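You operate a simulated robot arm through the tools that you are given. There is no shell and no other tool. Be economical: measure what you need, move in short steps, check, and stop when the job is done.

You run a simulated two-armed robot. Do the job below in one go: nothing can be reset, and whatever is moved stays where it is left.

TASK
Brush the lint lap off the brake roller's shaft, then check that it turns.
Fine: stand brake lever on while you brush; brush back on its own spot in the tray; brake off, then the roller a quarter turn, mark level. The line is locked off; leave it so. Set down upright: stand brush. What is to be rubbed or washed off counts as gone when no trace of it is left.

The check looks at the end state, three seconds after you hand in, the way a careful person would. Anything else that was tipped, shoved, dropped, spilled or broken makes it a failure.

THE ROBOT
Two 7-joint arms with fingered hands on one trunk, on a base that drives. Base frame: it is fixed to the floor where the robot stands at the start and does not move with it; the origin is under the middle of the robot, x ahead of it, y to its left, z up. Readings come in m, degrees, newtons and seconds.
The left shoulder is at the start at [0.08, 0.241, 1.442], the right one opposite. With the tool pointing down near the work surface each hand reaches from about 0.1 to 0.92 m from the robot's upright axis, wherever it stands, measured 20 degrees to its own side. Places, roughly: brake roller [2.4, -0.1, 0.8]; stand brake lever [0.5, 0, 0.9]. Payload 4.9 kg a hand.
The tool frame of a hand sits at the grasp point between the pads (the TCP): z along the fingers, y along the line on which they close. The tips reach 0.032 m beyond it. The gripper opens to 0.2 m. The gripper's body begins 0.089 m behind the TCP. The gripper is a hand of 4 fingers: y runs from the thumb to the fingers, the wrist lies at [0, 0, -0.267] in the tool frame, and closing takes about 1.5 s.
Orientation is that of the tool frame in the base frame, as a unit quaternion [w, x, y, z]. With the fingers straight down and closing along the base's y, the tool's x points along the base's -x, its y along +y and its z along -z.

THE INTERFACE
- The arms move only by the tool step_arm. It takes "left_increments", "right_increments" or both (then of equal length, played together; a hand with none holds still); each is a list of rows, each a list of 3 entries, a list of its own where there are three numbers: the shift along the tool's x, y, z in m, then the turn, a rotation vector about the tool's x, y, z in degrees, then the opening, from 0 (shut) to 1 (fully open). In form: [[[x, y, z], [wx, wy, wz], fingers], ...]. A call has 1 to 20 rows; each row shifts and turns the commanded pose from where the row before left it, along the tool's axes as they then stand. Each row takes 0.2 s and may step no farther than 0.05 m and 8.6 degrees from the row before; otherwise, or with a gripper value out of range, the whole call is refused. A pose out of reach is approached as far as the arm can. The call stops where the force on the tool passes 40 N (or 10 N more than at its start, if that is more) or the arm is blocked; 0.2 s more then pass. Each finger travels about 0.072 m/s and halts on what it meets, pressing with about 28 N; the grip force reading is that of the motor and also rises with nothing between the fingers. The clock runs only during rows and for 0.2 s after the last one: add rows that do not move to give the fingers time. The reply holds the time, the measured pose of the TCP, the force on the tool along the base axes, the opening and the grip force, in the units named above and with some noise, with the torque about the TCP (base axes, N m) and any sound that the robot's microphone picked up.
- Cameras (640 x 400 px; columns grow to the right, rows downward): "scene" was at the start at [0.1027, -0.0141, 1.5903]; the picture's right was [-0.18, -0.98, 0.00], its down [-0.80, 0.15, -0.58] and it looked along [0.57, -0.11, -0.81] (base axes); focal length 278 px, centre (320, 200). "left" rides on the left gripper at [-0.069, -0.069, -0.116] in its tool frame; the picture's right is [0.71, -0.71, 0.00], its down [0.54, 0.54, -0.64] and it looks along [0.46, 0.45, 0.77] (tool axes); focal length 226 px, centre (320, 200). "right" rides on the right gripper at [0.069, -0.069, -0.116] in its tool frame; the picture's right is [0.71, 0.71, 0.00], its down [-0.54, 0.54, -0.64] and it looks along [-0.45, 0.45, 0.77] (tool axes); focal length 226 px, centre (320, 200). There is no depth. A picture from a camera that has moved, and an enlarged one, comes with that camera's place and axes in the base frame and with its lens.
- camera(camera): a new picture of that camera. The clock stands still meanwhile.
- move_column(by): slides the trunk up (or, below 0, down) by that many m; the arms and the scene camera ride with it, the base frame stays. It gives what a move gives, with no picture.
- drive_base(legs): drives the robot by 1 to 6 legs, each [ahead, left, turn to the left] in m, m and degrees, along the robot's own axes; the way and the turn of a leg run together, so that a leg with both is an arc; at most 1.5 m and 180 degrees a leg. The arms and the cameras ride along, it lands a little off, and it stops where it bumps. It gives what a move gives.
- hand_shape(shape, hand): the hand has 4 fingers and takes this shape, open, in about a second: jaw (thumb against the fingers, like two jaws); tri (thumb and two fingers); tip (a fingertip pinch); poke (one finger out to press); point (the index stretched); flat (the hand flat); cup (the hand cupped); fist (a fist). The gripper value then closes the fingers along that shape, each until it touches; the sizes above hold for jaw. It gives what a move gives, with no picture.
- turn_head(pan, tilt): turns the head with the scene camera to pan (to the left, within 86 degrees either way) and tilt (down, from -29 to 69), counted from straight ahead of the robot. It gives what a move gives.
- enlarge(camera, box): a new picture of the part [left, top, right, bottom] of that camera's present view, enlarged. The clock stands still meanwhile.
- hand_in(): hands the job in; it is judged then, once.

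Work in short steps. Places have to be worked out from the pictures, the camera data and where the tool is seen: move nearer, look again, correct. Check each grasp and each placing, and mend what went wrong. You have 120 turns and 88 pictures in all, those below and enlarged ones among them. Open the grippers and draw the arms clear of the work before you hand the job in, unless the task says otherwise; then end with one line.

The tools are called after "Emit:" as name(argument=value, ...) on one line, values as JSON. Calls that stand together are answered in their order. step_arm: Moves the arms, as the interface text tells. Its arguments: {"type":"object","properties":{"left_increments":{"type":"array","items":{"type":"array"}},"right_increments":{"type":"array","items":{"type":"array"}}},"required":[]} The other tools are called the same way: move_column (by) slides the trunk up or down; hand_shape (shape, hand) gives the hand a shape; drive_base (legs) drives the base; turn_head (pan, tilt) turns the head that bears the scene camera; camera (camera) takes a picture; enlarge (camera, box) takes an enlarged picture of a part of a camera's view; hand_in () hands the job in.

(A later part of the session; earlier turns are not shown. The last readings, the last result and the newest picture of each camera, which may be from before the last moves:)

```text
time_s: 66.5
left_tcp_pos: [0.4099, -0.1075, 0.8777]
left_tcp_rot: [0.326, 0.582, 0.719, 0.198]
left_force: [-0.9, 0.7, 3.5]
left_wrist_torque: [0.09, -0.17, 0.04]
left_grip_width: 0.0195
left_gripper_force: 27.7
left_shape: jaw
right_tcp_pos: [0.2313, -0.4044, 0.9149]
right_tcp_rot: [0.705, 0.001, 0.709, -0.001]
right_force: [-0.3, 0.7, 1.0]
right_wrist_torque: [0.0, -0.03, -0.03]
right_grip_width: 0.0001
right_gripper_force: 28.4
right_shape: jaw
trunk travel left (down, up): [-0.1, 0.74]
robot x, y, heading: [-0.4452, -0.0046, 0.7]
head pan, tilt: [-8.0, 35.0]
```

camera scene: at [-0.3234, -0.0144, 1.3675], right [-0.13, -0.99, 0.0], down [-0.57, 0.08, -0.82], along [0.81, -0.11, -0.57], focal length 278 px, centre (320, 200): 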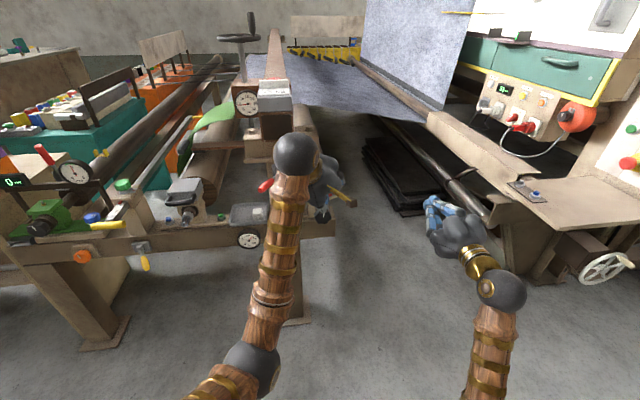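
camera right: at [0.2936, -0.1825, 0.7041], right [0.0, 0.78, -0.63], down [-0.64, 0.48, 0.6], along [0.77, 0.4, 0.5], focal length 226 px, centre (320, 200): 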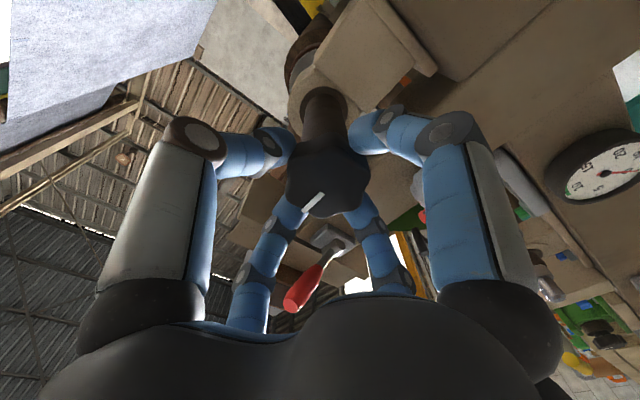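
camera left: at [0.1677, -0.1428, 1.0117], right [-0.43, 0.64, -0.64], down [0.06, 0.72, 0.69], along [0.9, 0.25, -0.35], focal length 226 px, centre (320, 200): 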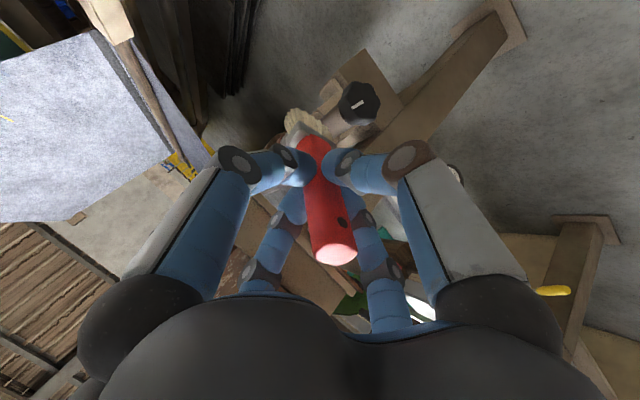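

Contact 3.5 N. Press a touch more and stroke along the shaft repeatedly.

Emit:
step_arm(left_increments=[[[0.001, -0.0027, 0.0029], [0, 0, 0], 0], [[-0.0022, 0.0142, 0.014], [0, 0, 0], 0], [[0.0019, -0.0124, -0.0122], [0, 0, 0], 0], [[0.0019, -0.0124, -0.0122], [0, 0, 0], 0], [[0.0019, -0.0124, -0.0122], [0, 0, 0], 0], [[-0.0019, 0.0124, 0.0122], [0, 0, 0], 0], [[-0.0019, 0.0124, 0.0122], [0, 0, 0], 0], [[-0.0019, 0.0124, 0.0122], [0, 0, 0], 0], [[0.0097, 0.0024, -0.0009], [0, 0, 0], 0], [[0.0019, -0.0124, -0.0122], [0, 0, 0], 0], [[0.0019, -0.0124, -0.0122], [0, 0, 0], 0], [[0.0019, -0.0124, -0.0122], [0, 0, 0], 0], [[-0.0193, -0.0048, 0.0018], [0, 0, 0], 0], [[-0.0019, 0.0124, 0.0122], [0, 0, 0], 0], [[-0.0019, 0.0124, 0.0122], [0, 0, 0], 0], [[-0.0019, 0.0124, 0.0122], [0, 0, 0], 0], [[0.0019, -0.0124, -0.0122], [0, 0, 0], 0], [[0.0019, -0.0124, -0.0122], [0, 0, 0], 0], [[0, 0, 0], [0, 0, 0], 0]])

Emit:
step_arm(left_increments=[[[-0.003, 0.009, -0.009], [0, 0, 0], 0], [[-0.003, 0.009, -0.009], [0, 0, 0], 0], [[0, -0.017, -0.018], [0, 0, 0], 0]])

Emit:
enlarge(camera="left", box=[240, 40, 400, 140])

```text
time_s: 70.5
left_tcp_pos: [0.3948, -0.1186, 0.8728]
left_tcp_rot: [0.325, 0.581, 0.719, 0.198]
left_force: [2.4, 0.3, 3.3]
left_wrist_torque: [0.14, -0.41, 0.1]
left_grip_width: 0.019
left_gripper_force: 28.0
left_shape: jaw
right_tcp_pos: [0.2319, -0.404, 0.9145]
right_tcp_rot: [0.704, 0.002, 0.71, -0.001]
right_force: [0.5, -0.3, -0.8]
right_wrist_torque: [-0.03, 0.0, 0.0]
right_grip_width: 0.0002
right_gripper_force: 27.7
right_shape: jaw
trunk travel left (down, up): [-0.1, 0.74]
robot x, y, heading: [-0.4418, -0.0041, 0.3]
head pan, tilt: [-8.0, 35.0]
```

```text
time_s: 71.3
left_tcp_pos: [0.3715, -0.1212, 0.901]
left_tcp_rot: [0.325, 0.582, 0.719, 0.198]
left_force: [-0.2, -0.5, -0.3]
left_wrist_torque: [0.03, 0.07, 0.01]
left_grip_width: 0.0194
left_gripper_force: 27.9
left_shape: jaw
right_tcp_pos: [0.2312, -0.4052, 0.914]
right_tcp_rot: [0.704, 0.001, 0.71, 0.0]
right_force: [-0.8, 0.1, 1.6]
right_wrist_torque: [-0.03, 0.02, -0.03]
right_grip_width: 0.0001
right_gripper_force: 27.8
right_shape: jaw
trunk travel left (down, up): [-0.1, 0.74]
robot x, y, heading: [-0.4431, -0.0003, 0.6]
head pan, tilt: [-8.0, 35.0]
```

```text
4.00 times, centred on (320, 90) of left
camera zoom: at [0.2506, -0.1941, 0.9542], right [-0.58, 0.51, -0.64], down [-0.13, 0.72, 0.69], along [0.81, 0.48, -0.35], focal length 904 px, centre (320, 640)
```

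zoom: 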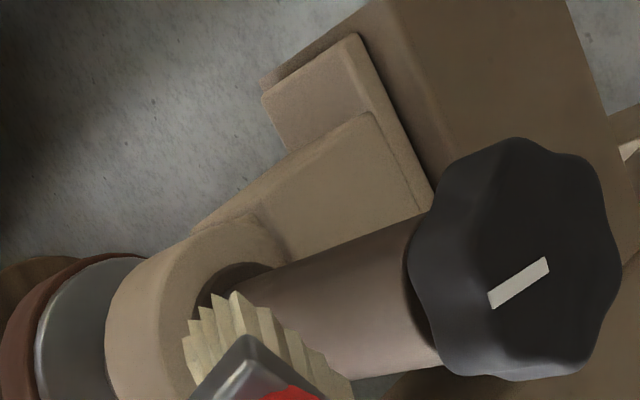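

Emit:
step_arm(left_increments=[[[-0.008, 0.022, -0.024], [0, 0, 0], 0], [[-0.008, 0.022, -0.024], [0, 0, 0], 0], [[0.03, 0.007, -0.003], [0, 0, 0], 0], [[0, 0, 0], [0, 0, 0], 0]])

Emit:
enlarge(camera="left", box=[240, 40, 400, 140])

```text
time_s: 72.3
left_tcp_pos: [0.3675, -0.0904, 0.9674]
left_tcp_rot: [0.326, 0.583, 0.718, 0.197]
left_force: [0.1, -0.4, -0.6]
left_wrist_torque: [0.01, 0.09, 0.03]
left_grip_width: 0.0194
left_gripper_force: 28.4
left_shape: jaw
right_tcp_pos: [0.2295, -0.405, 0.9142]
right_tcp_rot: [0.705, 0.002, 0.71, -0.001]
right_force: [-0.8, -0.2, 0.3]
right_wrist_torque: [0.02, 0.02, 0.01]
right_grip_width: 0.0
right_gripper_force: 27.3
right_shape: jaw
trunk travel left (down, up): [-0.1, 0.74]
robot x, y, heading: [-0.4427, -0.0059, 0.1]
head pan, tilt: [-8.0, 35.0]
```

```text
4.00 times, centred on (320, 90) of left
camera zoom: at [0.2472, -0.1631, 1.0211], right [-0.58, 0.51, -0.64], down [-0.13, 0.71, 0.69], along [0.81, 0.48, -0.35], focal length 904 px, centre (320, 640)
```

zoom: 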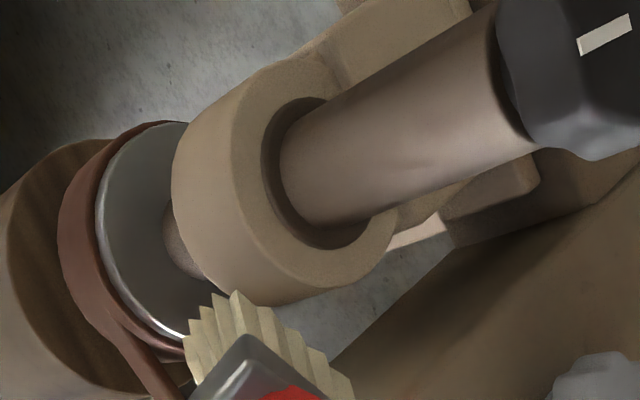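

Top is clean. Check the underside with the right wrist camera from below-right.

Emit:
step_arm(right_increments=[[[0.036, 0.0125, 0.0167], [0, 0, 0], 0], [[0.036, 0.0125, 0.0167], [0, 0, 0], 0], [[0.036, 0.0125, 0.0167], [0, 0, 0], 0], [[0.036, 0.0125, 0.0167], [0, 0, 0], 0], [[0.036, 0.0125, 0.0167], [0, 0, 0], 0], [[0.036, 0.0125, 0.0167], [0, 0, 0], 0]])

Emit:
camera(camera="right")

```text
time_s: 73.7
left_tcp_pos: [0.3679, -0.0888, 0.9655]
left_tcp_rot: [0.325, 0.581, 0.719, 0.198]
left_force: [0.4, 0.4, -0.6]
left_wrist_torque: [0.04, 0.04, -0.01]
left_grip_width: 0.0195
left_gripper_force: 28.3
left_shape: jaw
right_tcp_pos: [0.3293, -0.3292, 0.6963]
right_tcp_rot: [0.705, 0.002, 0.709, -0.002]
right_force: [-0.1, 0.2, 0.0]
right_wrist_torque: [-0.03, -0.03, 0.02]
right_grip_width: 0.0
right_gripper_force: 27.4
right_shape: jaw
trunk travel left (down, up): [-0.1, 0.74]
robot x, y, heading: [-0.4419, -0.0007, 0.6]
head pan, tilt: [-8.0, 35.0]
```

```text
30 pictures are left
camera right: at [0.2126, -0.3969, 0.629], right [0.0, 0.71, -0.71], down [-0.64, 0.54, 0.55], along [0.77, 0.45, 0.45], focal length 226 px, centre (320, 200)
```

right: 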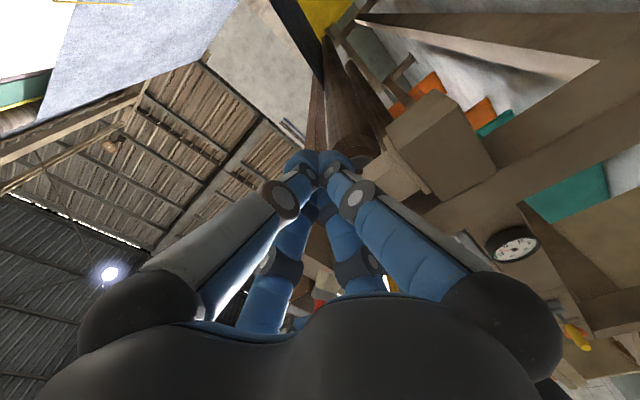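

Emit:
step_arm(right_increments=[[[0, 0, -0.02], [0, 0, 0], 0.8], [[0, 0, 0], [0, 0, 0], 0.8], [[0, 0, 0], [0, 0, 0], 0.8], [[0, 0, 0], [0, 0, 0], 0.8], [[0, 0, 0], [0, 0, 0], 0.8], [[0, 0, 0], [0, 0, 0], 0.8]])

Emit:
enlarge(camera="right", box=[260, 120, 420, 220])

```text
time_s: 75.1
left_tcp_pos: [0.3698, -0.0897, 0.9684]
left_tcp_rot: [0.326, 0.581, 0.719, 0.198]
left_force: [-0.2, -0.5, -1.0]
left_wrist_torque: [0.0, 0.07, 0.03]
left_grip_width: 0.0197
left_gripper_force: 28.4
left_shape: jaw
right_tcp_pos: [0.307, -0.3289, 0.6957]
right_tcp_rot: [0.704, 0.001, 0.71, 0.0]
right_force: [0.1, -0.6, 0.3]
right_wrist_torque: [-0.02, 0.02, 0.01]
right_grip_width: 0.1603
right_gripper_force: 0.0
right_shape: jaw
trunk travel left (down, up): [-0.1, 0.74]
robot x, y, heading: [-0.4435, -0.0018, 0.4]
head pan, tilt: [-8.0, 35.0]
```

```text
4.00 times, centred on (340, 170) of right
camera zoom: at [0.1911, -0.397, 0.6293], right [0.0, 0.71, -0.71], down [-0.64, 0.54, 0.55], along [0.77, 0.45, 0.45], focal length 904 px, centre (240, 320)
```

zoom: 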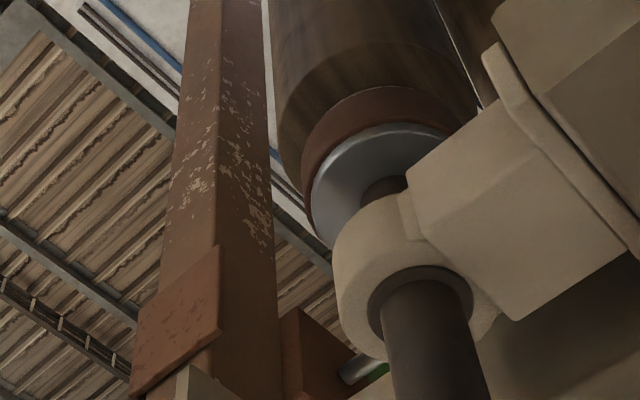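

Underside is clean too. Before replacing the brush I want it leaning ~12° in the hand (so the hand can clear the press plate when the brush stands vertical); pressing the bristles gently on the braked shaft will rotate it that way.

Emit:
step_arm(left_increments=[[[0.0041, -0.0194, 0.0204], [0, 0, 0], 0], [[0.0041, -0.0194, 0.0204], [0, 0, 0], 0], [[0.0041, -0.0194, 0.0204], [0, 0, 0], 0], [[0.00095, -0.0027, 0.0028], [0, 0, 0], 0], [[0.00095, -0.0027, 0.0028], [0, 0, 0], 0], [[0.00095, -0.0027, 0.0028], [0, 0, 0], 0], [[0.00095, -0.0027, 0.0028], [0, 0, 0], 0], [[0.00095, -0.0027, 0.0028], [0, 0, 0], 0], [[0, 0, 0], [0, 0, 0], 0]])

```text
time_s: 77.1
left_tcp_pos: [0.3697, -0.0968, 0.8622]
left_tcp_rot: [0.325, 0.581, 0.719, 0.199]
left_force: [-2.4, 2.0, 6.4]
left_wrist_torque: [-0.03, -0.52, 0.12]
left_grip_width: 0.0193
left_gripper_force: 27.6
left_shape: jaw
right_tcp_pos: [0.3068, -0.3295, 0.6968]
right_tcp_rot: [0.706, 0.001, 0.708, -0.001]
right_force: [-0.4, 1.1, -0.2]
right_wrist_torque: [0.01, 0.01, 0.01]
right_grip_width: 0.1604
right_gripper_force: 0.1
right_shape: jaw
trunk travel left (down, up): [-0.1, 0.74]
robot x, y, heading: [-0.4421, 0.0001, 0.3]
head pan, tilt: [-8.0, 35.0]
```

Now lift clear and measure the brush in the hand.

Emit:
step_arm(left_increments=[[[-0.0041, 0.0194, -0.0204], [0, 0, 0], 0], [[-0.0041, 0.0194, -0.0204], [0, 0, 0], 0], [[-0.0041, 0.0194, -0.0204], [0, 0, 0], 0], [[-0.0041, 0.0194, -0.0204], [0, 0, 0], 0], [[0, 0, 0], [0, 0, 0], 0]])

Emit:
enlarge(camera="left", box=[240, 40, 400, 140])

```text
time_s: 78.3
left_tcp_pos: [0.371, -0.0863, 0.9744]
left_tcp_rot: [0.324, 0.582, 0.719, 0.198]
left_force: [0.9, 0.1, -0.9]
left_wrist_torque: [0.0, 0.03, 0.0]
left_grip_width: 0.0193
left_gripper_force: 28.3
left_shape: jaw
right_tcp_pos: [0.3078, -0.33, 0.6965]
right_tcp_rot: [0.705, 0.001, 0.71, -0.001]
right_force: [0.0, -0.7, -1.7]
right_wrist_torque: [-0.01, 0.04, -0.02]
right_grip_width: 0.1602
right_gripper_force: 0.0
right_shape: jaw
trunk travel left (down, up): [-0.1, 0.74]
robot x, y, heading: [-0.4419, 0.0, 0.3]
head pan, tilt: [-8.0, 35.0]
```

```text
4.00 times, centred on (320, 90) of left
camera zoom: at [0.2504, -0.1588, 1.0286], right [-0.58, 0.51, -0.64], down [-0.13, 0.72, 0.69], along [0.81, 0.48, -0.35], focal length 904 px, centre (320, 640)
```

zoom: 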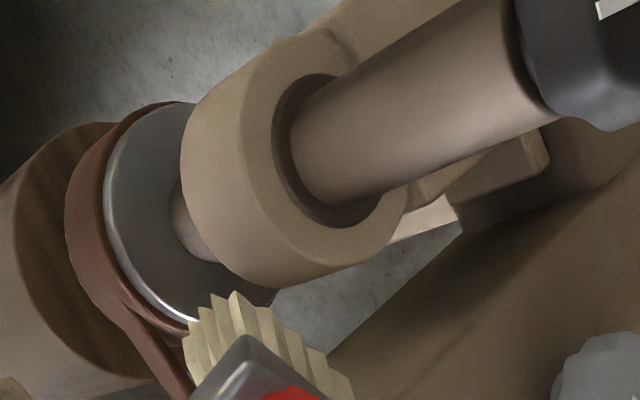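

The brush stays put (~6° lean), which suffices with a ~9° hand tilt. I raise, unwind the yaw and roll, and move left above the lever.

Emit:
step_arm(left_increments=[[[-0.0073, 0.0123, -0.0425], [0, 0, 0], 0], [[-0.0073, 0.0123, -0.0425], [0, 0, 0], 0], [[0, 0, 0], [1.77, -4.98, 5.34], 0], [[0, 0, 0], [1.77, -4.98, 5.34], 0], [[0, 0, 0], [0, 0, -8.5], 0], [[0, 0, 0], [0, 0, -8.5], 0], [[0, 0, 0], [0, 0, -8.5], 0], [[0, 0, 0], [0, 0, -8.5], 0], [[0, 0, 0], [0, 0, -8.5], 0], [[0, 0, 0], [0, 0, -8.5], 0], [[0, 0, 0], [0, 0, -8.5], 0], [[0, 0, 0], [0, 0, -8.5], 0], [[0, 0, 0], [0, 0, -8.5], 0], [[0, 0, 0], [0, 0, -8.5], 0], [[0, 0.045, -0.012], [0, 0, 0], 0], [[0, 0.045, -0.012], [0, 0, 0], 0], [[0, 0.045, -0.012], [0, 0, 0], 0], [[0, 0.045, -0.012], [0, 0, 0], 0], [[0, 0.045, -0.012], [0, 0, 0], 0], [[0, 0.045, -0.012], [0, 0, 0], 0]])

```text
time_s: 82.5
left_tcp_pos: [0.3392, 0.1946, 1.0599]
left_tcp_rot: [0.361, 0.065, 0.922, -0.123]
left_force: [-0.3, -0.3, -1.5]
left_wrist_torque: [0.01, 0.04, 0.0]
left_grip_width: 0.0193
left_gripper_force: 28.2
left_shape: jaw
right_tcp_pos: [0.3086, -0.329, 0.697]
right_tcp_rot: [0.704, 0.001, 0.71, -0.001]
right_force: [0.1, 0.3, -0.3]
right_wrist_torque: [-0.01, 0.02, 0.01]
right_grip_width: 0.1603
right_gripper_force: 0.0
right_shape: jaw
trunk travel left (down, up): [-0.1, 0.74]
robot x, y, heading: [-0.4419, -0.004, 0.3]
head pan, tilt: [-8.0, 35.0]
```

Unpitch the brush to vertical with a 9° hand tilt, raising the right hand meanwhile.

Emit:
step_arm(left_increments=[[[0, 0, 0], [0, 7.245, -1.94], 0], [[0, 0, 0], [0, 7.245, -1.94], 0], [[0, 0, 0], [0, 7.245, -1.94], 0], [[0, 0, 0], [0, 7.245, -1.94], 0], [[0, 0, 0], [0, 7.245, -1.94], 0], [[0, 0, 0], [0, 5.0, -1.35], 0], [[0, 0, 0], [-6.2, 0, 0], 0], [[0, 0, 0], [0, 0, 0], 0]], right_increments=[[[-0.04, -0.01, 0], [0, 0, 0], 0.5], [[-0.04, -0.01, 0], [0, 0, 0], 0.5], [[-0.04, -0.01, 0], [0, 0, 0], 0.5], [[-0.04, -0.01, 0], [0, 0, 0], 0.5], [[0, 0, 0], [0, 0, 0], 0.5], [[0, 0, 0], [0, 0, 0], 0.5], [[0, 0, 0], [0, 0, 0], 0.5], [[0, 0, 0], [0, 0, 0], 0.5]])

Emit:
drive_base(legs=[[0.27, 0, 0]])

Emit:
turn_head(pan=12, tilt=45)

Emit:
camera(camera="scene")

Emit:
camera(camera="left")

```text
time_s: 84.3
left_tcp_pos: [0.3391, 0.1933, 1.0591]
left_tcp_rot: [0.001, 0.015, 0.997, -0.071]
left_force: [0.1, 0.7, -0.6]
left_wrist_torque: [-0.03, -0.01, 0.0]
left_grip_width: 0.0195
left_gripper_force: 28.1
left_shape: jaw
right_tcp_pos: [0.3093, -0.3656, 0.8608]
right_tcp_rot: [0.705, 0.003, 0.709, -0.003]
right_force: [0.4, 0.3, -0.6]
right_wrist_torque: [-0.01, 0.01, -0.05]
right_grip_width: 0.1007
right_gripper_force: 0.1
right_shape: jaw
trunk travel left (down, up): [-0.1, 0.74]
robot x, y, heading: [-0.4396, 0.0007, 0.5]
head pan, tilt: [-8.0, 35.0]
```

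```text
time_s: 86.2
left_tcp_pos: [0.61, 0.1979, 1.0602]
left_tcp_rot: [0.001, 0.013, 0.997, -0.071]
left_force: [-0.2, 0.8, -0.7]
left_wrist_torque: [0.01, 0.03, -0.01]
left_grip_width: 0.0196
left_gripper_force: 27.9
left_shape: jaw
right_tcp_pos: [0.5793, -0.3612, 0.858]
right_tcp_rot: [0.704, 0.0, 0.71, 0.0]
right_force: [0.5, 0.7, -0.6]
right_wrist_torque: [-0.01, -0.03, 0.01]
right_grip_width: 0.1006
right_gripper_force: 0.0
right_shape: jaw
trunk travel left (down, up): [-0.1, 0.74]
robot x, y, heading: [-0.1718, -0.0039, 0.5]
head pan, tilt: [-8.0, 35.0]
```

```text
time_s: 87.1
left_tcp_pos: [0.6088, 0.1975, 1.0606]
left_tcp_rot: [0.002, 0.015, 0.997, -0.071]
left_force: [-0.1, 0.2, -2.1]
left_wrist_torque: [0.02, -0.03, -0.01]
left_grip_width: 0.0194
left_gripper_force: 27.7
left_shape: jaw
right_tcp_pos: [0.5794, -0.362, 0.859]
right_tcp_rot: [0.705, 0.001, 0.709, -0.001]
right_force: [0.5, 0.0, -0.4]
right_wrist_torque: [0.03, 0.02, 0.0]
right_grip_width: 0.1005
right_gripper_force: 0.1
right_shape: jaw
trunk travel left (down, up): [-0.1, 0.74]
robot x, y, heading: [-0.1694, -0.0015, 0.4]
head pan, tilt: [12.0, 45.0]
```

```text
27 pictures are left
camera scene: at [-0.0622, 0.0175, 1.3528], right [0.22, -0.98, 0.0], down [-0.69, -0.15, -0.71], along [0.69, 0.15, -0.71], focal length 278 px, centre (320, 200)
```

scene: 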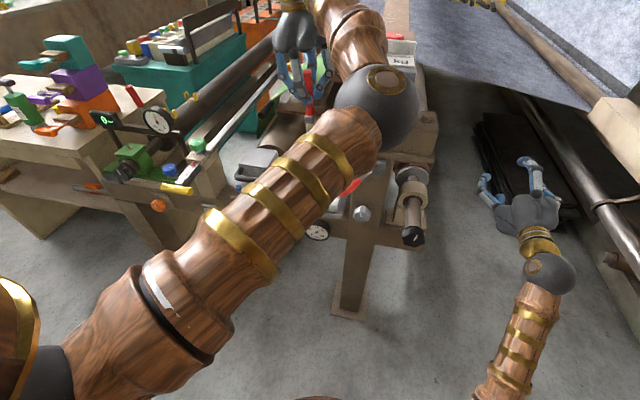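

```text
26 pictures are left
camera left: at [0.6761, 0.1438, 1.1853], right [-0.73, -0.68, 0.1], down [-0.53, 0.64, 0.56], along [-0.44, 0.35, -0.82], focal length 226 px, centre (320, 200)
```

left: 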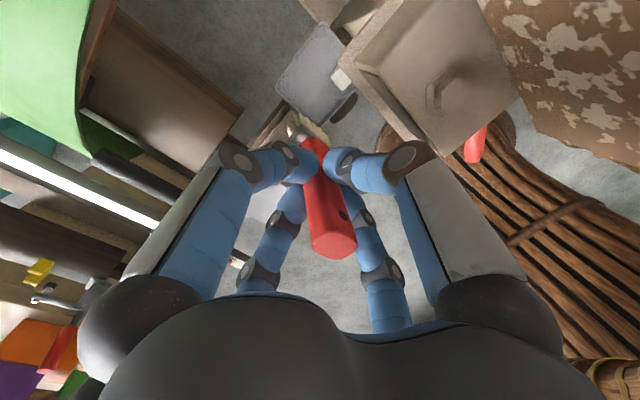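

The left elbow now hangs inboard over the lever/press; descending that way would strike it. I back off and try to swing the elbow outboard by moving the hand far left first.

Emit:
drive_base(legs=[[-0.27, 0, 0]])

Emit:
step_arm(left_increments=[[[0, 0.045, -0.007], [0, 0, 0], 0], [[0, 0.045, -0.007], [0, 0, 0], 0], [[0, 0.045, -0.007], [0, 0, 0], 0], [[0, 0.045, -0.007], [0, 0, 0], 0], [[0, 0.045, -0.007], [0, 0, 0], 0], [[0, 0.045, -0.007], [0, 0, 0], 0], [[0, 0.045, -0.007], [0, 0, 0], 0], [[0, 0, 0], [0, 0, 0], 0]])

Emit:
camera(camera="scene")

```text
time_s: 89.0
left_tcp_pos: [0.3384, 0.1945, 1.0602]
left_tcp_rot: [0.002, 0.015, 0.997, -0.071]
left_force: [0.3, 0.0, -0.8]
left_wrist_torque: [-0.03, -0.01, 0.01]
left_grip_width: 0.0193
left_gripper_force: 28.2
left_shape: jaw
right_tcp_pos: [0.3092, -0.3645, 0.86]
right_tcp_rot: [0.705, 0.001, 0.709, 0.0]
right_force: [-1.5, 0.2, 0.4]
right_wrist_torque: [0.0, 0.02, 0.02]
right_grip_width: 0.1006
right_gripper_force: 0.0
right_shape: jaw
trunk travel left (down, up): [-0.1, 0.74]
robot x, y, heading: [-0.4448, -0.0013, 0.3]
head pan, tilt: [12.0, 45.0]
```

```text
time_s: 90.8
left_tcp_pos: [0.3475, 0.5087, 1.0638]
left_tcp_rot: [0.002, 0.016, 0.997, -0.071]
left_force: [-0.2, -1.2, -1.4]
left_wrist_torque: [0.05, 0.02, 0.02]
left_grip_width: 0.0191
left_gripper_force: 28.2
left_shape: jaw
right_tcp_pos: [0.3096, -0.3668, 0.8597]
right_tcp_rot: [0.705, 0.002, 0.709, 0.0]
right_force: [-0.6, 0.6, 0.6]
right_wrist_torque: [0.01, -0.03, 0.04]
right_grip_width: 0.1006
right_gripper_force: 0.0
right_shape: jaw
trunk travel left (down, up): [-0.1, 0.74]
robot x, y, heading: [-0.443, 0.0016, 0.7]
head pan, tilt: [12.0, 45.0]
```

```text
25 pictures are left
camera scene: at [-0.3313, 0.0134, 1.3527], right [0.22, -0.98, 0.0], down [-0.69, -0.15, -0.71], along [0.69, 0.15, -0.71], focal length 278 px, centre (320, 200)
```

scene: 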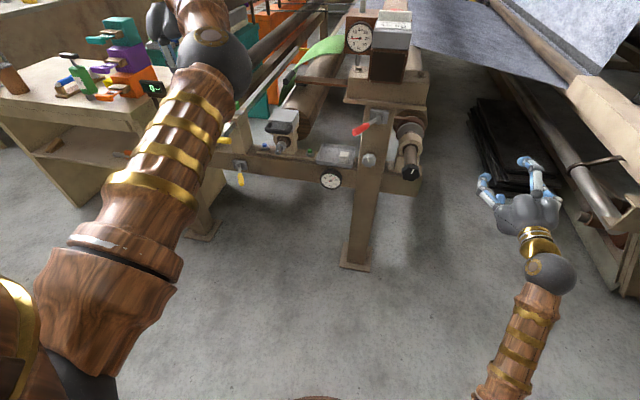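

The elbow is inboard mainly because the hand is high. Raising the trunk will let the forearm slope down steeply and clear the press; I do that and bring the hand back.

Emit:
move_column(by=0.25)

Emit:
step_arm(left_increments=[[[0, -0.0308, 0.0324], [0, 0, 0], 0], [[0, -0.0308, 0.0324], [0, 0, 0], 0], [[0, -0.0308, 0.0324], [0, 0, 0], 0], [[0, -0.0308, 0.0324], [0, 0, 0], 0], [[0, -0.0308, 0.0324], [0, 0, 0], 0], [[0, -0.0308, 0.0324], [0, 0, 0], 0], [[0, -0.0308, 0.0324], [0, 0, 0], 0], [[0, -0.0308, 0.0324], [0, 0, 0], 0], [[0, -0.0308, 0.0324], [0, 0, 0], 0], [[0, 0, 0], [0, 0, 0], 0]])

Emit:
drive_base(legs=[[0.27, 0, 0]])

Emit:
turn_head(pan=12, tilt=50)

Emit:
camera(camera="scene")

```text
time_s: 93.4
left_tcp_pos: [0.3467, 0.5109, 1.3133]
left_tcp_rot: [0.002, 0.015, 0.997, -0.071]
left_force: [-0.1, -0.1, -1.4]
left_wrist_torque: [0.03, 0.02, -0.01]
left_grip_width: 0.0193
left_gripper_force: 27.6
left_shape: jaw
right_tcp_pos: [0.311, -0.3654, 1.1087]
right_tcp_rot: [0.705, 0.001, 0.709, -0.001]
right_force: [0.3, 0.3, 0.0]
right_wrist_torque: [-0.01, -0.01, -0.02]
right_grip_width: 0.1003
right_gripper_force: 0.0
right_shape: jaw
trunk travel left (down, up): [-0.35, 0.49]
robot x, y, heading: [-0.4418, -0.0031, 0.7]
head pan, tilt: [12.0, 45.0]
```

```text
time_s: 95.6
left_tcp_pos: [0.3375, 0.1971, 1.0655]
left_tcp_rot: [0.002, 0.015, 0.997, -0.071]
left_force: [-0.8, 0.1, -0.8]
left_wrist_torque: [-0.02, 0.02, 0.03]
left_grip_width: 0.0195
left_gripper_force: 27.5
left_shape: jaw
right_tcp_pos: [0.3098, -0.3653, 1.1088]
right_tcp_rot: [0.705, 0.001, 0.709, -0.001]
right_force: [-0.6, 0.3, 1.0]
right_wrist_torque: [-0.05, 0.03, -0.02]
right_grip_width: 0.1001
right_gripper_force: 0.0
right_shape: jaw
trunk travel left (down, up): [-0.35, 0.49]
robot x, y, heading: [-0.4413, -0.0025, 0.3]
head pan, tilt: [12.0, 45.0]
```

```text
time_s: 97.5
left_tcp_pos: [0.6158, 0.198, 1.0652]
left_tcp_rot: [0.002, 0.016, 0.997, -0.071]
left_force: [-0.7, 0.5, -0.5]
left_wrist_torque: [-0.02, 0.01, 0.02]
left_grip_width: 0.0196
left_gripper_force: 28.3
left_shape: jaw
right_tcp_pos: [0.587, -0.3637, 1.1097]
right_tcp_rot: [0.704, 0.002, 0.71, -0.001]
right_force: [-0.7, -0.5, 0.4]
right_wrist_torque: [-0.01, 0.01, -0.01]
right_grip_width: 0.1003
right_gripper_force: 0.1
right_shape: jaw
trunk travel left (down, up): [-0.35, 0.49]
robot x, y, heading: [-0.1628, 0.0013, 0.4]
head pan, tilt: [12.0, 45.0]
```

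```text
time_s: 98.2
left_tcp_pos: [0.6174, 0.1985, 1.0641]
left_tcp_rot: [0.001, 0.015, 0.997, -0.071]
left_force: [-0.2, 0.1, -1.3]
left_wrist_torque: [-0.01, 0.0, -0.03]
left_grip_width: 0.0194
left_gripper_force: 27.7
left_shape: jaw
right_tcp_pos: [0.5884, -0.3643, 1.1072]
right_tcp_rot: [0.705, 0.002, 0.709, -0.001]
right_force: [0.8, 0.0, -0.3]
right_wrist_torque: [-0.03, 0.0, -0.04]
right_grip_width: 0.1004
right_gripper_force: 0.0
right_shape: jaw
trunk travel left (down, up): [-0.35, 0.49]
robot x, y, heading: [-0.1621, -0.0001, 0.7]
head pan, tilt: [12.0, 50.0]
```

```text
24 pictures are left
camera scene: at [-0.0566, 0.0158, 1.5958], right [0.21, -0.98, 0.0], down [-0.75, -0.16, -0.64], along [0.63, 0.14, -0.77], focal length 278 px, centre (320, 200)
```

scene: 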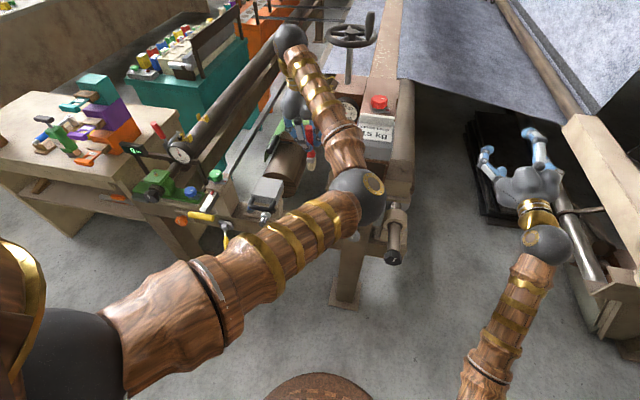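

The elbow is inboard and low. With the trunk much higher and the base closer, the arm comes nearly straight from above, clear of the press. I raise the trunk, drive ahead, and pull the hand back over the brush spot.

Emit:
move_column(by=0.35)

Emit:
drive_base(legs=[[0.16, 0, 0]])

Emit:
step_arm(left_increments=[[[0.04, 0, 0.02], [0, 0, 0], 0], [[0.04, 0, 0.02], [0, 0, 0], 0], [[0.04, 0, 0.02], [0, 0, 0], 0], [[0.03, 0, 0.03], [0, 0, 0], 0], [[0, 0.006, 0.045], [0, 0, 0], 0], [[0, 0.006, 0.045], [0, 0, 0], 0], [[0, 0.006, 0.045], [0, 0, 0], 0], [[0, 0.006, 0.045], [0, 0, 0], 0], [[0, 0, 0], [0, 0, 0], 0]])

Emit:
turn_head(pan=12, tilt=58)

Emit:
camera(camera="scene")

```text
time_s: 101.6
left_tcp_pos: [0.6166, 0.1975, 1.4146]
left_tcp_rot: [0.001, 0.016, 0.997, -0.07]
left_force: [0.9, -0.3, -0.2]
left_wrist_torque: [0.0, -0.01, -0.02]
left_grip_width: 0.0193
left_gripper_force: 28.1
left_shape: jaw
right_tcp_pos: [0.5878, -0.3643, 1.4582]
right_tcp_rot: [0.705, 0.002, 0.709, -0.002]
right_force: [0.5, 1.0, 0.0]
right_wrist_torque: [-0.01, 0.02, -0.02]
right_grip_width: 0.1002
right_gripper_force: 0.0
right_shape: jaw
trunk travel left (down, up): [-0.7, 0.14]
robot x, y, heading: [-0.1616, 0.0015, 0.1]
head pan, tilt: [12.0, 50.0]
```

```text
time_s: 103.0
left_tcp_pos: [0.7711, 0.2017, 1.4175]
left_tcp_rot: [0.003, 0.014, 0.997, -0.071]
left_force: [-0.5, -0.2, -0.8]
left_wrist_torque: [0.01, -0.02, 0.0]
left_grip_width: 0.0195
left_gripper_force: 27.8
left_shape: jaw
right_tcp_pos: [0.7429, -0.3604, 1.4608]
right_tcp_rot: [0.706, 0.001, 0.709, 0.0]
right_force: [-1.4, -0.9, 0.8]
right_wrist_torque: [0.0, 0.0, -0.02]
right_grip_width: 0.1004
right_gripper_force: 0.1
right_shape: jaw
trunk travel left (down, up): [-0.7, 0.14]
robot x, y, heading: [-0.0054, 0.0008, 0.8]
head pan, tilt: [12.0, 50.0]
```

```text
time_s: 105.0
left_tcp_pos: [0.6292, 0.1893, 1.1436]
left_tcp_rot: [0.002, 0.014, 0.997, -0.07]
left_force: [-0.7, 0.5, -0.8]
left_wrist_torque: [-0.04, 0.01, 0.02]
left_grip_width: 0.0196
left_gripper_force: 27.7
left_shape: jaw
right_tcp_pos: [0.7475, -0.3612, 1.4594]
right_tcp_rot: [0.704, 0.001, 0.71, 0.0]
right_force: [0.1, 0.6, 0.7]
right_wrist_torque: [0.0, -0.01, 0.03]
right_grip_width: 0.1007
right_gripper_force: 0.0
right_shape: jaw
trunk travel left (down, up): [-0.7, 0.14]
robot x, y, heading: [-0.0072, 0.0014, 0.4]
head pan, tilt: [12.0, 50.0]
```

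```text
time_s: 105.7
left_tcp_pos: [0.6297, 0.1898, 1.1443]
left_tcp_rot: [0.001, 0.015, 0.997, -0.071]
left_force: [-0.1, 0.8, -1.6]
left_wrist_torque: [-0.02, 0.0, 0.04]
left_grip_width: 0.0191
left_gripper_force: 28.3
left_shape: jaw
right_tcp_pos: [0.7465, -0.3619, 1.459]
right_tcp_rot: [0.705, 0.0, 0.709, 0.0]
right_force: [-1.1, 0.4, -0.1]
right_wrist_torque: [-0.02, 0.02, -0.01]
right_grip_width: 0.1006
right_gripper_force: 0.1
right_shape: jaw
trunk travel left (down, up): [-0.7, 0.14]
robot x, y, heading: [-0.005, 0.0022, 0.7]
head pan, tilt: [12.0, 58.0]
```

```text
23 pictures are left
camera scene: at [0.0933, 0.0156, 1.9357], right [0.22, -0.98, 0.0], down [-0.83, -0.18, -0.53], along [0.52, 0.12, -0.85], focal length 278 px, centre (320, 200)
```

scene: 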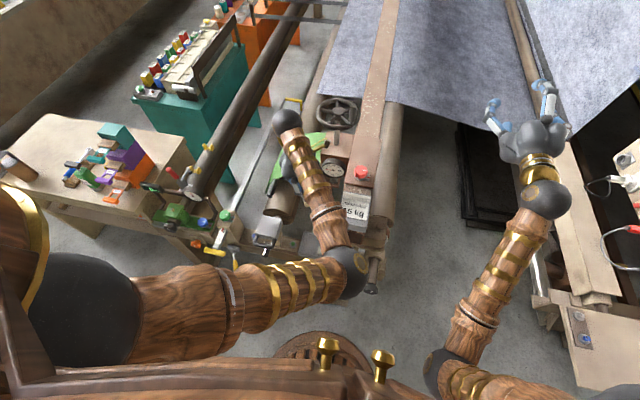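

The elbow is now high (z≈1.4) and the forearm slopes down clear of the press. Lower to 11 cm above placement.

Emit:
step_arm(left_increments=[[[0.0012, 0.0062, 0.0403], [0, 0, 0], 0], [[0.0012, 0.0062, 0.0403], [0, 0, 0], 0], [[0.0012, 0.0062, 0.0403], [0, 0, 0], 0], [[0.0012, 0.0062, 0.0403], [0, 0, 0], 0], [[0.0012, 0.0062, 0.0403], [0, 0, 0], 0], [[0.0012, 0.0062, 0.0403], [0, 0, 0], 0], [[0, 0, 0], [0, 0, 0], 0]])

Emit:
camera(camera="left")

Emit:
enlarge(camera="scene", box=[220, 140, 420, 265])

```text
time_s: 107.3
left_tcp_pos: [0.6193, 0.1907, 0.8968]
left_tcp_rot: [0.002, 0.015, 0.997, -0.071]
left_force: [-0.1, 0.3, -1.0]
left_wrist_torque: [0.0, -0.02, 0.01]
left_grip_width: 0.0194
left_gripper_force: 28.1
left_shape: jaw
right_tcp_pos: [0.7473, -0.3618, 1.4594]
right_tcp_rot: [0.705, 0.0, 0.709, 0.001]
right_force: [0.4, 1.1, 0.5]
right_wrist_torque: [-0.02, 0.0, 0.01]
right_grip_width: 0.1004
right_gripper_force: 0.1
right_shape: jaw
trunk travel left (down, up): [-0.7, 0.14]
robot x, y, heading: [-0.0036, 0.0044, 0.7]
head pan, tilt: [12.0, 58.0]
```

```text
22 pictures are left
camera left: at [0.6876, 0.1358, 1.022], right [-0.73, -0.68, 0.1], down [-0.53, 0.64, 0.56], along [-0.44, 0.35, -0.82], focal length 226 px, centre (320, 200)
```

left: 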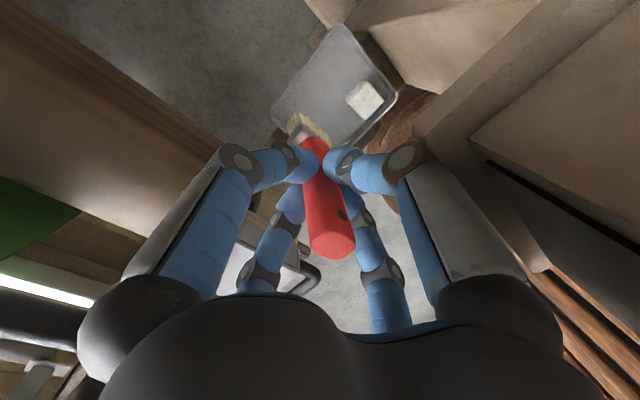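

```text
3.20 times, centred on (320, 202) of scene
camera zoom: at [0.0933, 0.0153, 1.9356], right [0.22, -0.98, 0.0], down [-0.83, -0.18, -0.53], along [0.52, 0.12, -0.85], focal length 888 px, centre (320, 192)
```

zoom: 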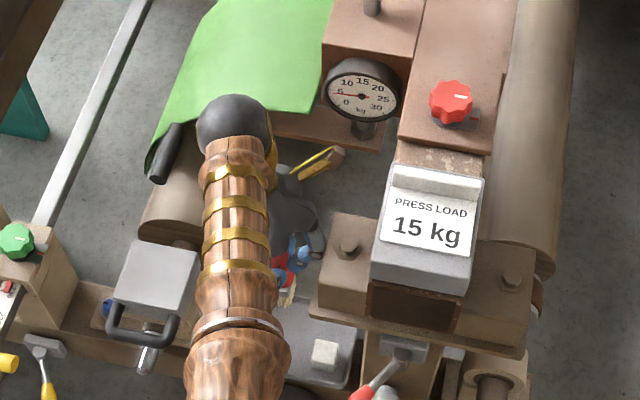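

Aligned within a few mm. Descend 8.5 cm.

Emit:
step_arm(left_increments=[[[0, 0.006, 0.03], [0, 0, 0], 0], [[0, 0.005, 0.03], [0, 0, 0], 0], [[0, 0.0034, 0.024], [0, 0, 0], 0], [[0, 0, 0], [0, 0, 0], 0]])

Emit:
enlarge(camera="left", box=[240, 0, 440, 200])

```text
time_s: 108.3
left_tcp_pos: [0.6202, 0.1973, 0.8118]
left_tcp_rot: [0.001, 0.014, 0.997, -0.071]
left_force: [-0.4, 0.0, 0.0]
left_wrist_torque: [0.02, 0.01, 0.01]
left_grip_width: 0.0194
left_gripper_force: 27.7
left_shape: jaw
right_tcp_pos: [0.747, -0.3607, 1.4601]
right_tcp_rot: [0.705, 0.001, 0.709, 0.0]
right_force: [-0.4, 0.2, -0.2]
right_wrist_torque: [0.03, 0.01, 0.03]
right_grip_width: 0.1005
right_gripper_force: 0.0
right_shape: jaw
trunk travel left (down, up): [-0.7, 0.14]
robot x, y, heading: [-0.0053, 0.0001, 0.5]
head pan, tilt: [12.0, 58.0]
```

```text
2.00 times, centred on (340, 100) of left
camera zoom: at [0.6889, 0.1425, 0.9375], right [-0.73, -0.68, 0.1], down [-0.53, 0.64, 0.56], along [-0.44, 0.35, -0.82], focal length 452 px, centre (280, 400)
```

zoom: 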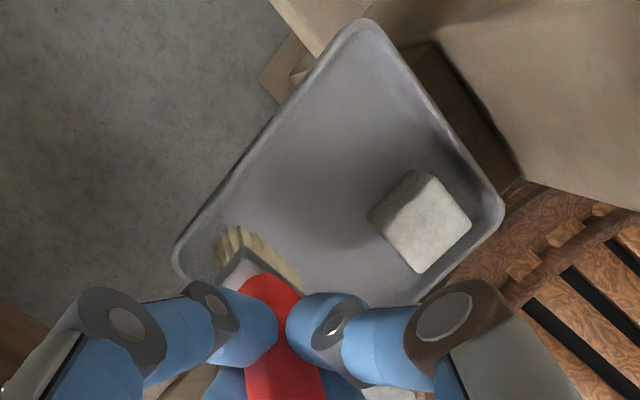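

Bristle base is at ≈(0.627,0.190), matching the original spot. Lower gently to contact.

Emit:
step_arm(left_increments=[[[0, -0.001, 0.008], [0, 0, 0], 0], [[0, 0.0005, 0.005], [0, 0, 0], 0], [[0, 0.0005, 0.004], [0, 0, 0], 0], [[0, 0, 0], [0, 0, 0], 0]])

```text
time_s: 109.3
left_tcp_pos: [0.6222, 0.1935, 0.7967]
left_tcp_rot: [0.002, 0.015, 0.997, -0.071]
left_force: [0.4, 0.4, -0.7]
left_wrist_torque: [0.02, 0.04, 0.01]
left_grip_width: 0.0193
left_gripper_force: 28.4
left_shape: jaw
right_tcp_pos: [0.7473, -0.3595, 1.4592]
right_tcp_rot: [0.705, 0.001, 0.709, 0.0]
right_force: [0.5, 1.8, -1.5]
right_wrist_torque: [0.02, 0.01, 0.01]
right_grip_width: 0.1003
right_gripper_force: 0.0
right_shape: jaw
trunk travel left (down, up): [-0.7, 0.14]
robot x, y, heading: [-0.0037, 0.0014, 0.8]
head pan, tilt: [12.0, 58.0]
```

Emit:
step_arm(left_increments=[[[0, 0.0004, 0.003], [0, 0, 0], 0], [[0, 0.0004, 0.003], [0, 0, 0], 0], [[0, 0, 0], [0, 0, 0], 0]])

Emit:
enlarge(camera="left", box=[240, 0, 440, 200])

```text
time_s: 110.1
left_tcp_pos: [0.6196, 0.1939, 0.7908]
left_tcp_rot: [0.002, 0.014, 0.997, -0.071]
left_force: [0.0, 0.9, -0.1]
left_wrist_torque: [0.04, 0.02, -0.02]
left_grip_width: 0.0194
left_gripper_force: 27.6
left_shape: jaw
right_tcp_pos: [0.7464, -0.3611, 1.459]
right_tcp_rot: [0.705, 0.001, 0.709, -0.001]
right_force: [-0.3, -0.2, -0.2]
right_wrist_torque: [0.01, 0.01, -0.03]
right_grip_width: 0.1006
right_gripper_force: 0.1
right_shape: jaw
trunk travel left (down, up): [-0.7, 0.14]
robot x, y, heading: [-0.0048, 0.0059, 0.7]
head pan, tilt: [12.0, 58.0]
```

```text
2.00 times, centred on (340, 100) of left
camera zoom: at [0.6875, 0.1395, 0.9162], right [-0.73, -0.68, 0.1], down [-0.53, 0.64, 0.56], along [-0.44, 0.35, -0.82], focal length 452 px, centre (280, 400)
```

zoom: 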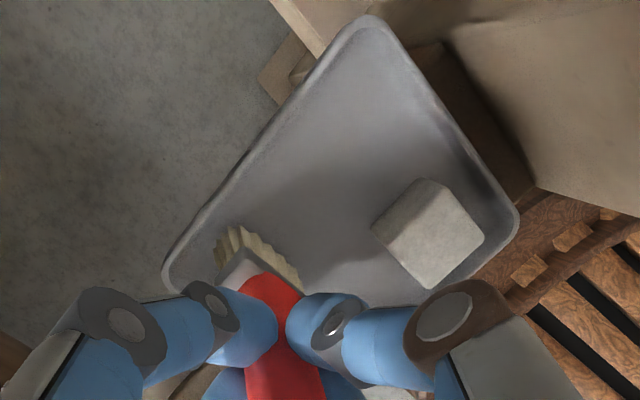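

Emit:
step_arm(left_increments=[[[0, 0.0004, 0.003], [0, 0, 0], 0], [[0, 0.0004, 0.003], [0, 0, 0], 0], [[0, 0, 0], [0, 0, 0], 0]])

```text
time_s: 110.9
left_tcp_pos: [0.6216, 0.1931, 0.7884]
left_tcp_rot: [0.003, 0.014, 0.997, -0.07]
left_force: [5.0, -2.6, 26.3]
left_wrist_torque: [-0.07, -0.06, 0.04]
left_grip_width: 0.0199
left_gripper_force: 28.5
left_shape: jaw
right_tcp_pos: [0.7448, -0.3622, 1.4607]
right_tcp_rot: [0.705, 0.002, 0.709, 0.0]
right_force: [0.8, -0.1, 0.4]
right_wrist_torque: [0.03, 0.01, 0.0]
right_grip_width: 0.1005
right_gripper_force: 0.0
right_shape: jaw
trunk travel left (down, up): [-0.7, 0.14]
robot x, y, heading: [-0.0009, 0.0045, 0.6]
head pan, tilt: [12.0, 58.0]
```

Firm, even contact with the tray (26 N, almost no torque). Relax 2–3 mm and open slowly.

Emit:
step_arm(left_increments=[[[0, -0.0003, -0.003], [0, 0, 0], 0], [[0, 0, 0], [0, 0, 0], 0.12], [[0, 0, 0], [0, 0, 0], 0.2], [[0, 0, 0], [0, 0, 0], 0.3], [[0, 0, 0], [0, 0, 0], 0.4], [[0, 0, 0], [0, 0, 0], 0.45], [[0, 0, 0], [0, 0, 0], 0.45]])

Emit:
camera(camera="left")

```text
time_s: 112.5
left_tcp_pos: [0.6211, 0.1937, 0.7888]
left_tcp_rot: [0.002, 0.014, 0.997, -0.071]
left_force: [-0.2, 0.0, -0.1]
left_wrist_torque: [0.0, 0.0, 0.02]
left_grip_width: 0.0897
left_gripper_force: 0.0
left_shape: jaw
right_tcp_pos: [0.7464, -0.3599, 1.46]
right_tcp_rot: [0.705, 0.002, 0.71, -0.001]
right_force: [-0.6, 0.7, -0.5]
right_wrist_torque: [0.01, 0.03, -0.01]
right_grip_width: 0.1007
right_gripper_force: 0.0
right_shape: jaw
trunk travel left (down, up): [-0.7, 0.14]
robot x, y, heading: [-0.0046, 0.0023, 0.6]
head pan, tilt: [12.0, 58.0]
```

```text
18 pictures are left
camera left: at [0.6879, 0.1392, 0.9134], right [-0.73, -0.68, 0.1], down [-0.53, 0.64, 0.56], along [-0.44, 0.35, -0.82], focal length 226 px, centre (320, 200)
```

left: 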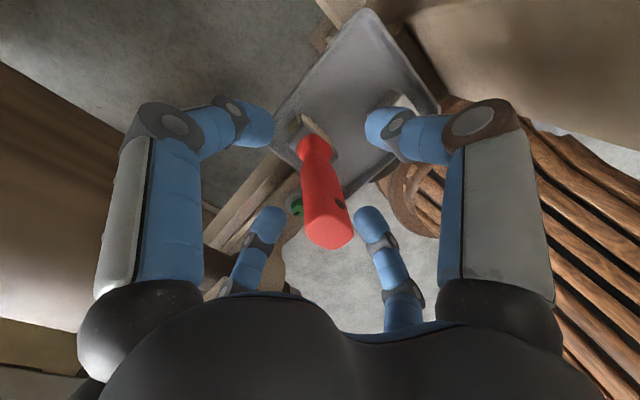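

Brush stands free. Raise the hand straight up well clear.

Emit:
step_arm(left_increments=[[[0, -0.0035, -0.025], [0, 0, 0], 0.45], [[0, -0.005, -0.035], [0, 0, 0], 0.45], [[0, -0.006, -0.045], [0, 0, 0], 0.45], [[0, -0.006, -0.045], [0, 0, 0], 0.45], [[0, -0.006, -0.045], [0, 0, 0], 0.45], [[0, -0.006, -0.045], [0, 0, 0], 0.45], [[0, -0.006, -0.045], [0, 0, 0], 0.45], [[0, -0.006, -0.045], [0, 0, 0], 0.45], [[0, -0.006, -0.045], [0, 0, 0], 0.45]])

Emit:
drive_base(legs=[[-0.44, 0, 0]])

Emit:
step_arm(left_increments=[[[0, 0.045, -0.006], [0, 0, 0], 0.45], [[0, 0.045, -0.006], [0, 0, 0], 0.45], [[0, 0.045, -0.006], [0, 0, 0], 0.45], [[0, 0.045, -0.006], [0, 0, 0], 0.45]], right_increments=[[[0, 0, 0], [0, 0, 0], 0.5], [[0, 0, 0], [0, 0, 0], 0.5], [[0, 0, 0], [0, 0, 0], 0.5], [[0, 0, 0], [0, 0, 0], 0.5]])

Emit:
move_column(by=-0.6)

Emit:
turn_head(pan=0, tilt=35)

Emit:
camera(camera="scene")

```text
time_s: 114.5
left_tcp_pos: [0.6147, 0.1968, 1.1342]
left_tcp_rot: [0.001, 0.015, 0.997, -0.071]
left_force: [0.8, 0.8, 0.1]
left_wrist_torque: [-0.03, 0.01, -0.02]
left_grip_width: 0.0898
left_gripper_force: 0.1
left_shape: jaw
left hand out of reach, approached as far as the arm can: row 9
right_tcp_pos: [0.7464, -0.3602, 1.4598]
right_tcp_rot: [0.704, 0.001, 0.71, -0.001]
right_force: [-0.1, -0.5, -0.5]
right_wrist_torque: [-0.01, 0.01, 0.04]
right_grip_width: 0.1006
right_gripper_force: 0.0
right_shape: jaw
trunk travel left (down, up): [-0.7, 0.14]
robot x, y, heading: [-0.0056, 0.0026, 0.8]
head pan, tilt: [12.0, 58.0]
```

```text
time_s: 117.1
left_tcp_pos: [0.1953, 0.1885, 1.1319]
left_tcp_rot: [0.0, 0.019, 0.997, -0.07]
left_force: [0.0, 0.3, 0.1]
left_wrist_torque: [0.02, 0.01, 0.03]
left_grip_width: 0.0893
left_gripper_force: 0.0
left_shape: jaw
right_tcp_pos: [0.3202, -0.3693, 1.4572]
right_tcp_rot: [0.704, 0.004, 0.71, -0.003]
right_force: [-0.1, 0.2, 0.0]
right_wrist_torque: [-0.01, 0.0, 0.01]
right_grip_width: 0.1005
right_gripper_force: 0.0
right_shape: jaw
trunk travel left (down, up): [-0.7, 0.14]
robot x, y, heading: [-0.4267, 0.0022, -0.2]
head pan, tilt: [12.0, 58.0]
```

```text
time_s: 118.1
left_tcp_pos: [0.2024, 0.3732, 1.1319]
left_tcp_rot: [0.002, 0.019, 0.997, -0.071]
left_force: [0.3, -0.4, 0.4]
left_wrist_torque: [-0.04, 0.02, 0.02]
left_grip_width: 0.0897
left_gripper_force: 0.0
left_shape: jaw
right_tcp_pos: [0.3174, -0.3686, 1.4611]
right_tcp_rot: [0.705, 0.004, 0.71, -0.004]
right_force: [-0.9, -0.1, 0.7]
right_wrist_torque: [-0.01, 0.02, -0.02]
right_grip_width: 0.1004
right_gripper_force: 0.0
right_shape: jaw
trunk travel left (down, up): [-0.7, 0.14]
robot x, y, heading: [-0.4328, -0.0024, 0.3]
head pan, tilt: [12.0, 58.0]
```

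```text
refused: -0.6 is not a number from -0.4 to 0.4
```

```text
time_s: 119.0
left_tcp_pos: [0.2038, 0.3691, 1.1311]
left_tcp_rot: [0.001, 0.02, 0.997, -0.07]
left_force: [0.1, -0.5, -1.1]
left_wrist_torque: [0.06, 0.04, -0.01]
left_grip_width: 0.09
left_gripper_force: 0.0
left_shape: jaw
right_tcp_pos: [0.3184, -0.3702, 1.4589]
right_tcp_rot: [0.705, 0.004, 0.709, -0.003]
right_force: [-0.1, -0.4, -0.3]
right_wrist_torque: [-0.01, -0.02, 0.03]
right_grip_width: 0.1004
right_gripper_force: 0.0
right_shape: jaw
trunk travel left (down, up): [-0.7, 0.14]
robot x, y, heading: [-0.4288, -0.0, -0.2]
head pan, tilt: [0.0, 35.0]
```

```text
17 pictures are left
camera scene: at [-0.3104, -0.0031, 1.9674], right [0.0, -1.0, 0.0], down [-0.57, 0.0, -0.82], along [0.82, 0.0, -0.57], focal length 278 px, centre (320, 200)
```

scene: 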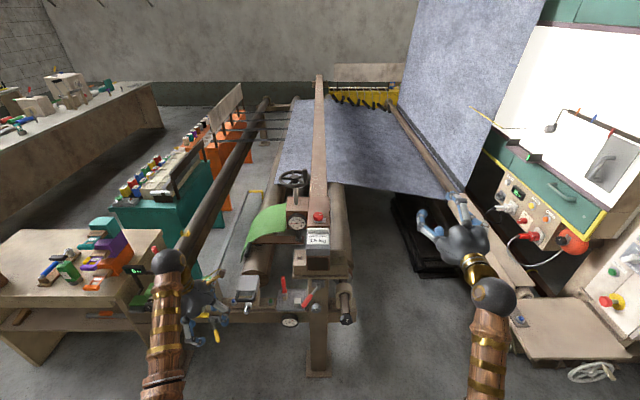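

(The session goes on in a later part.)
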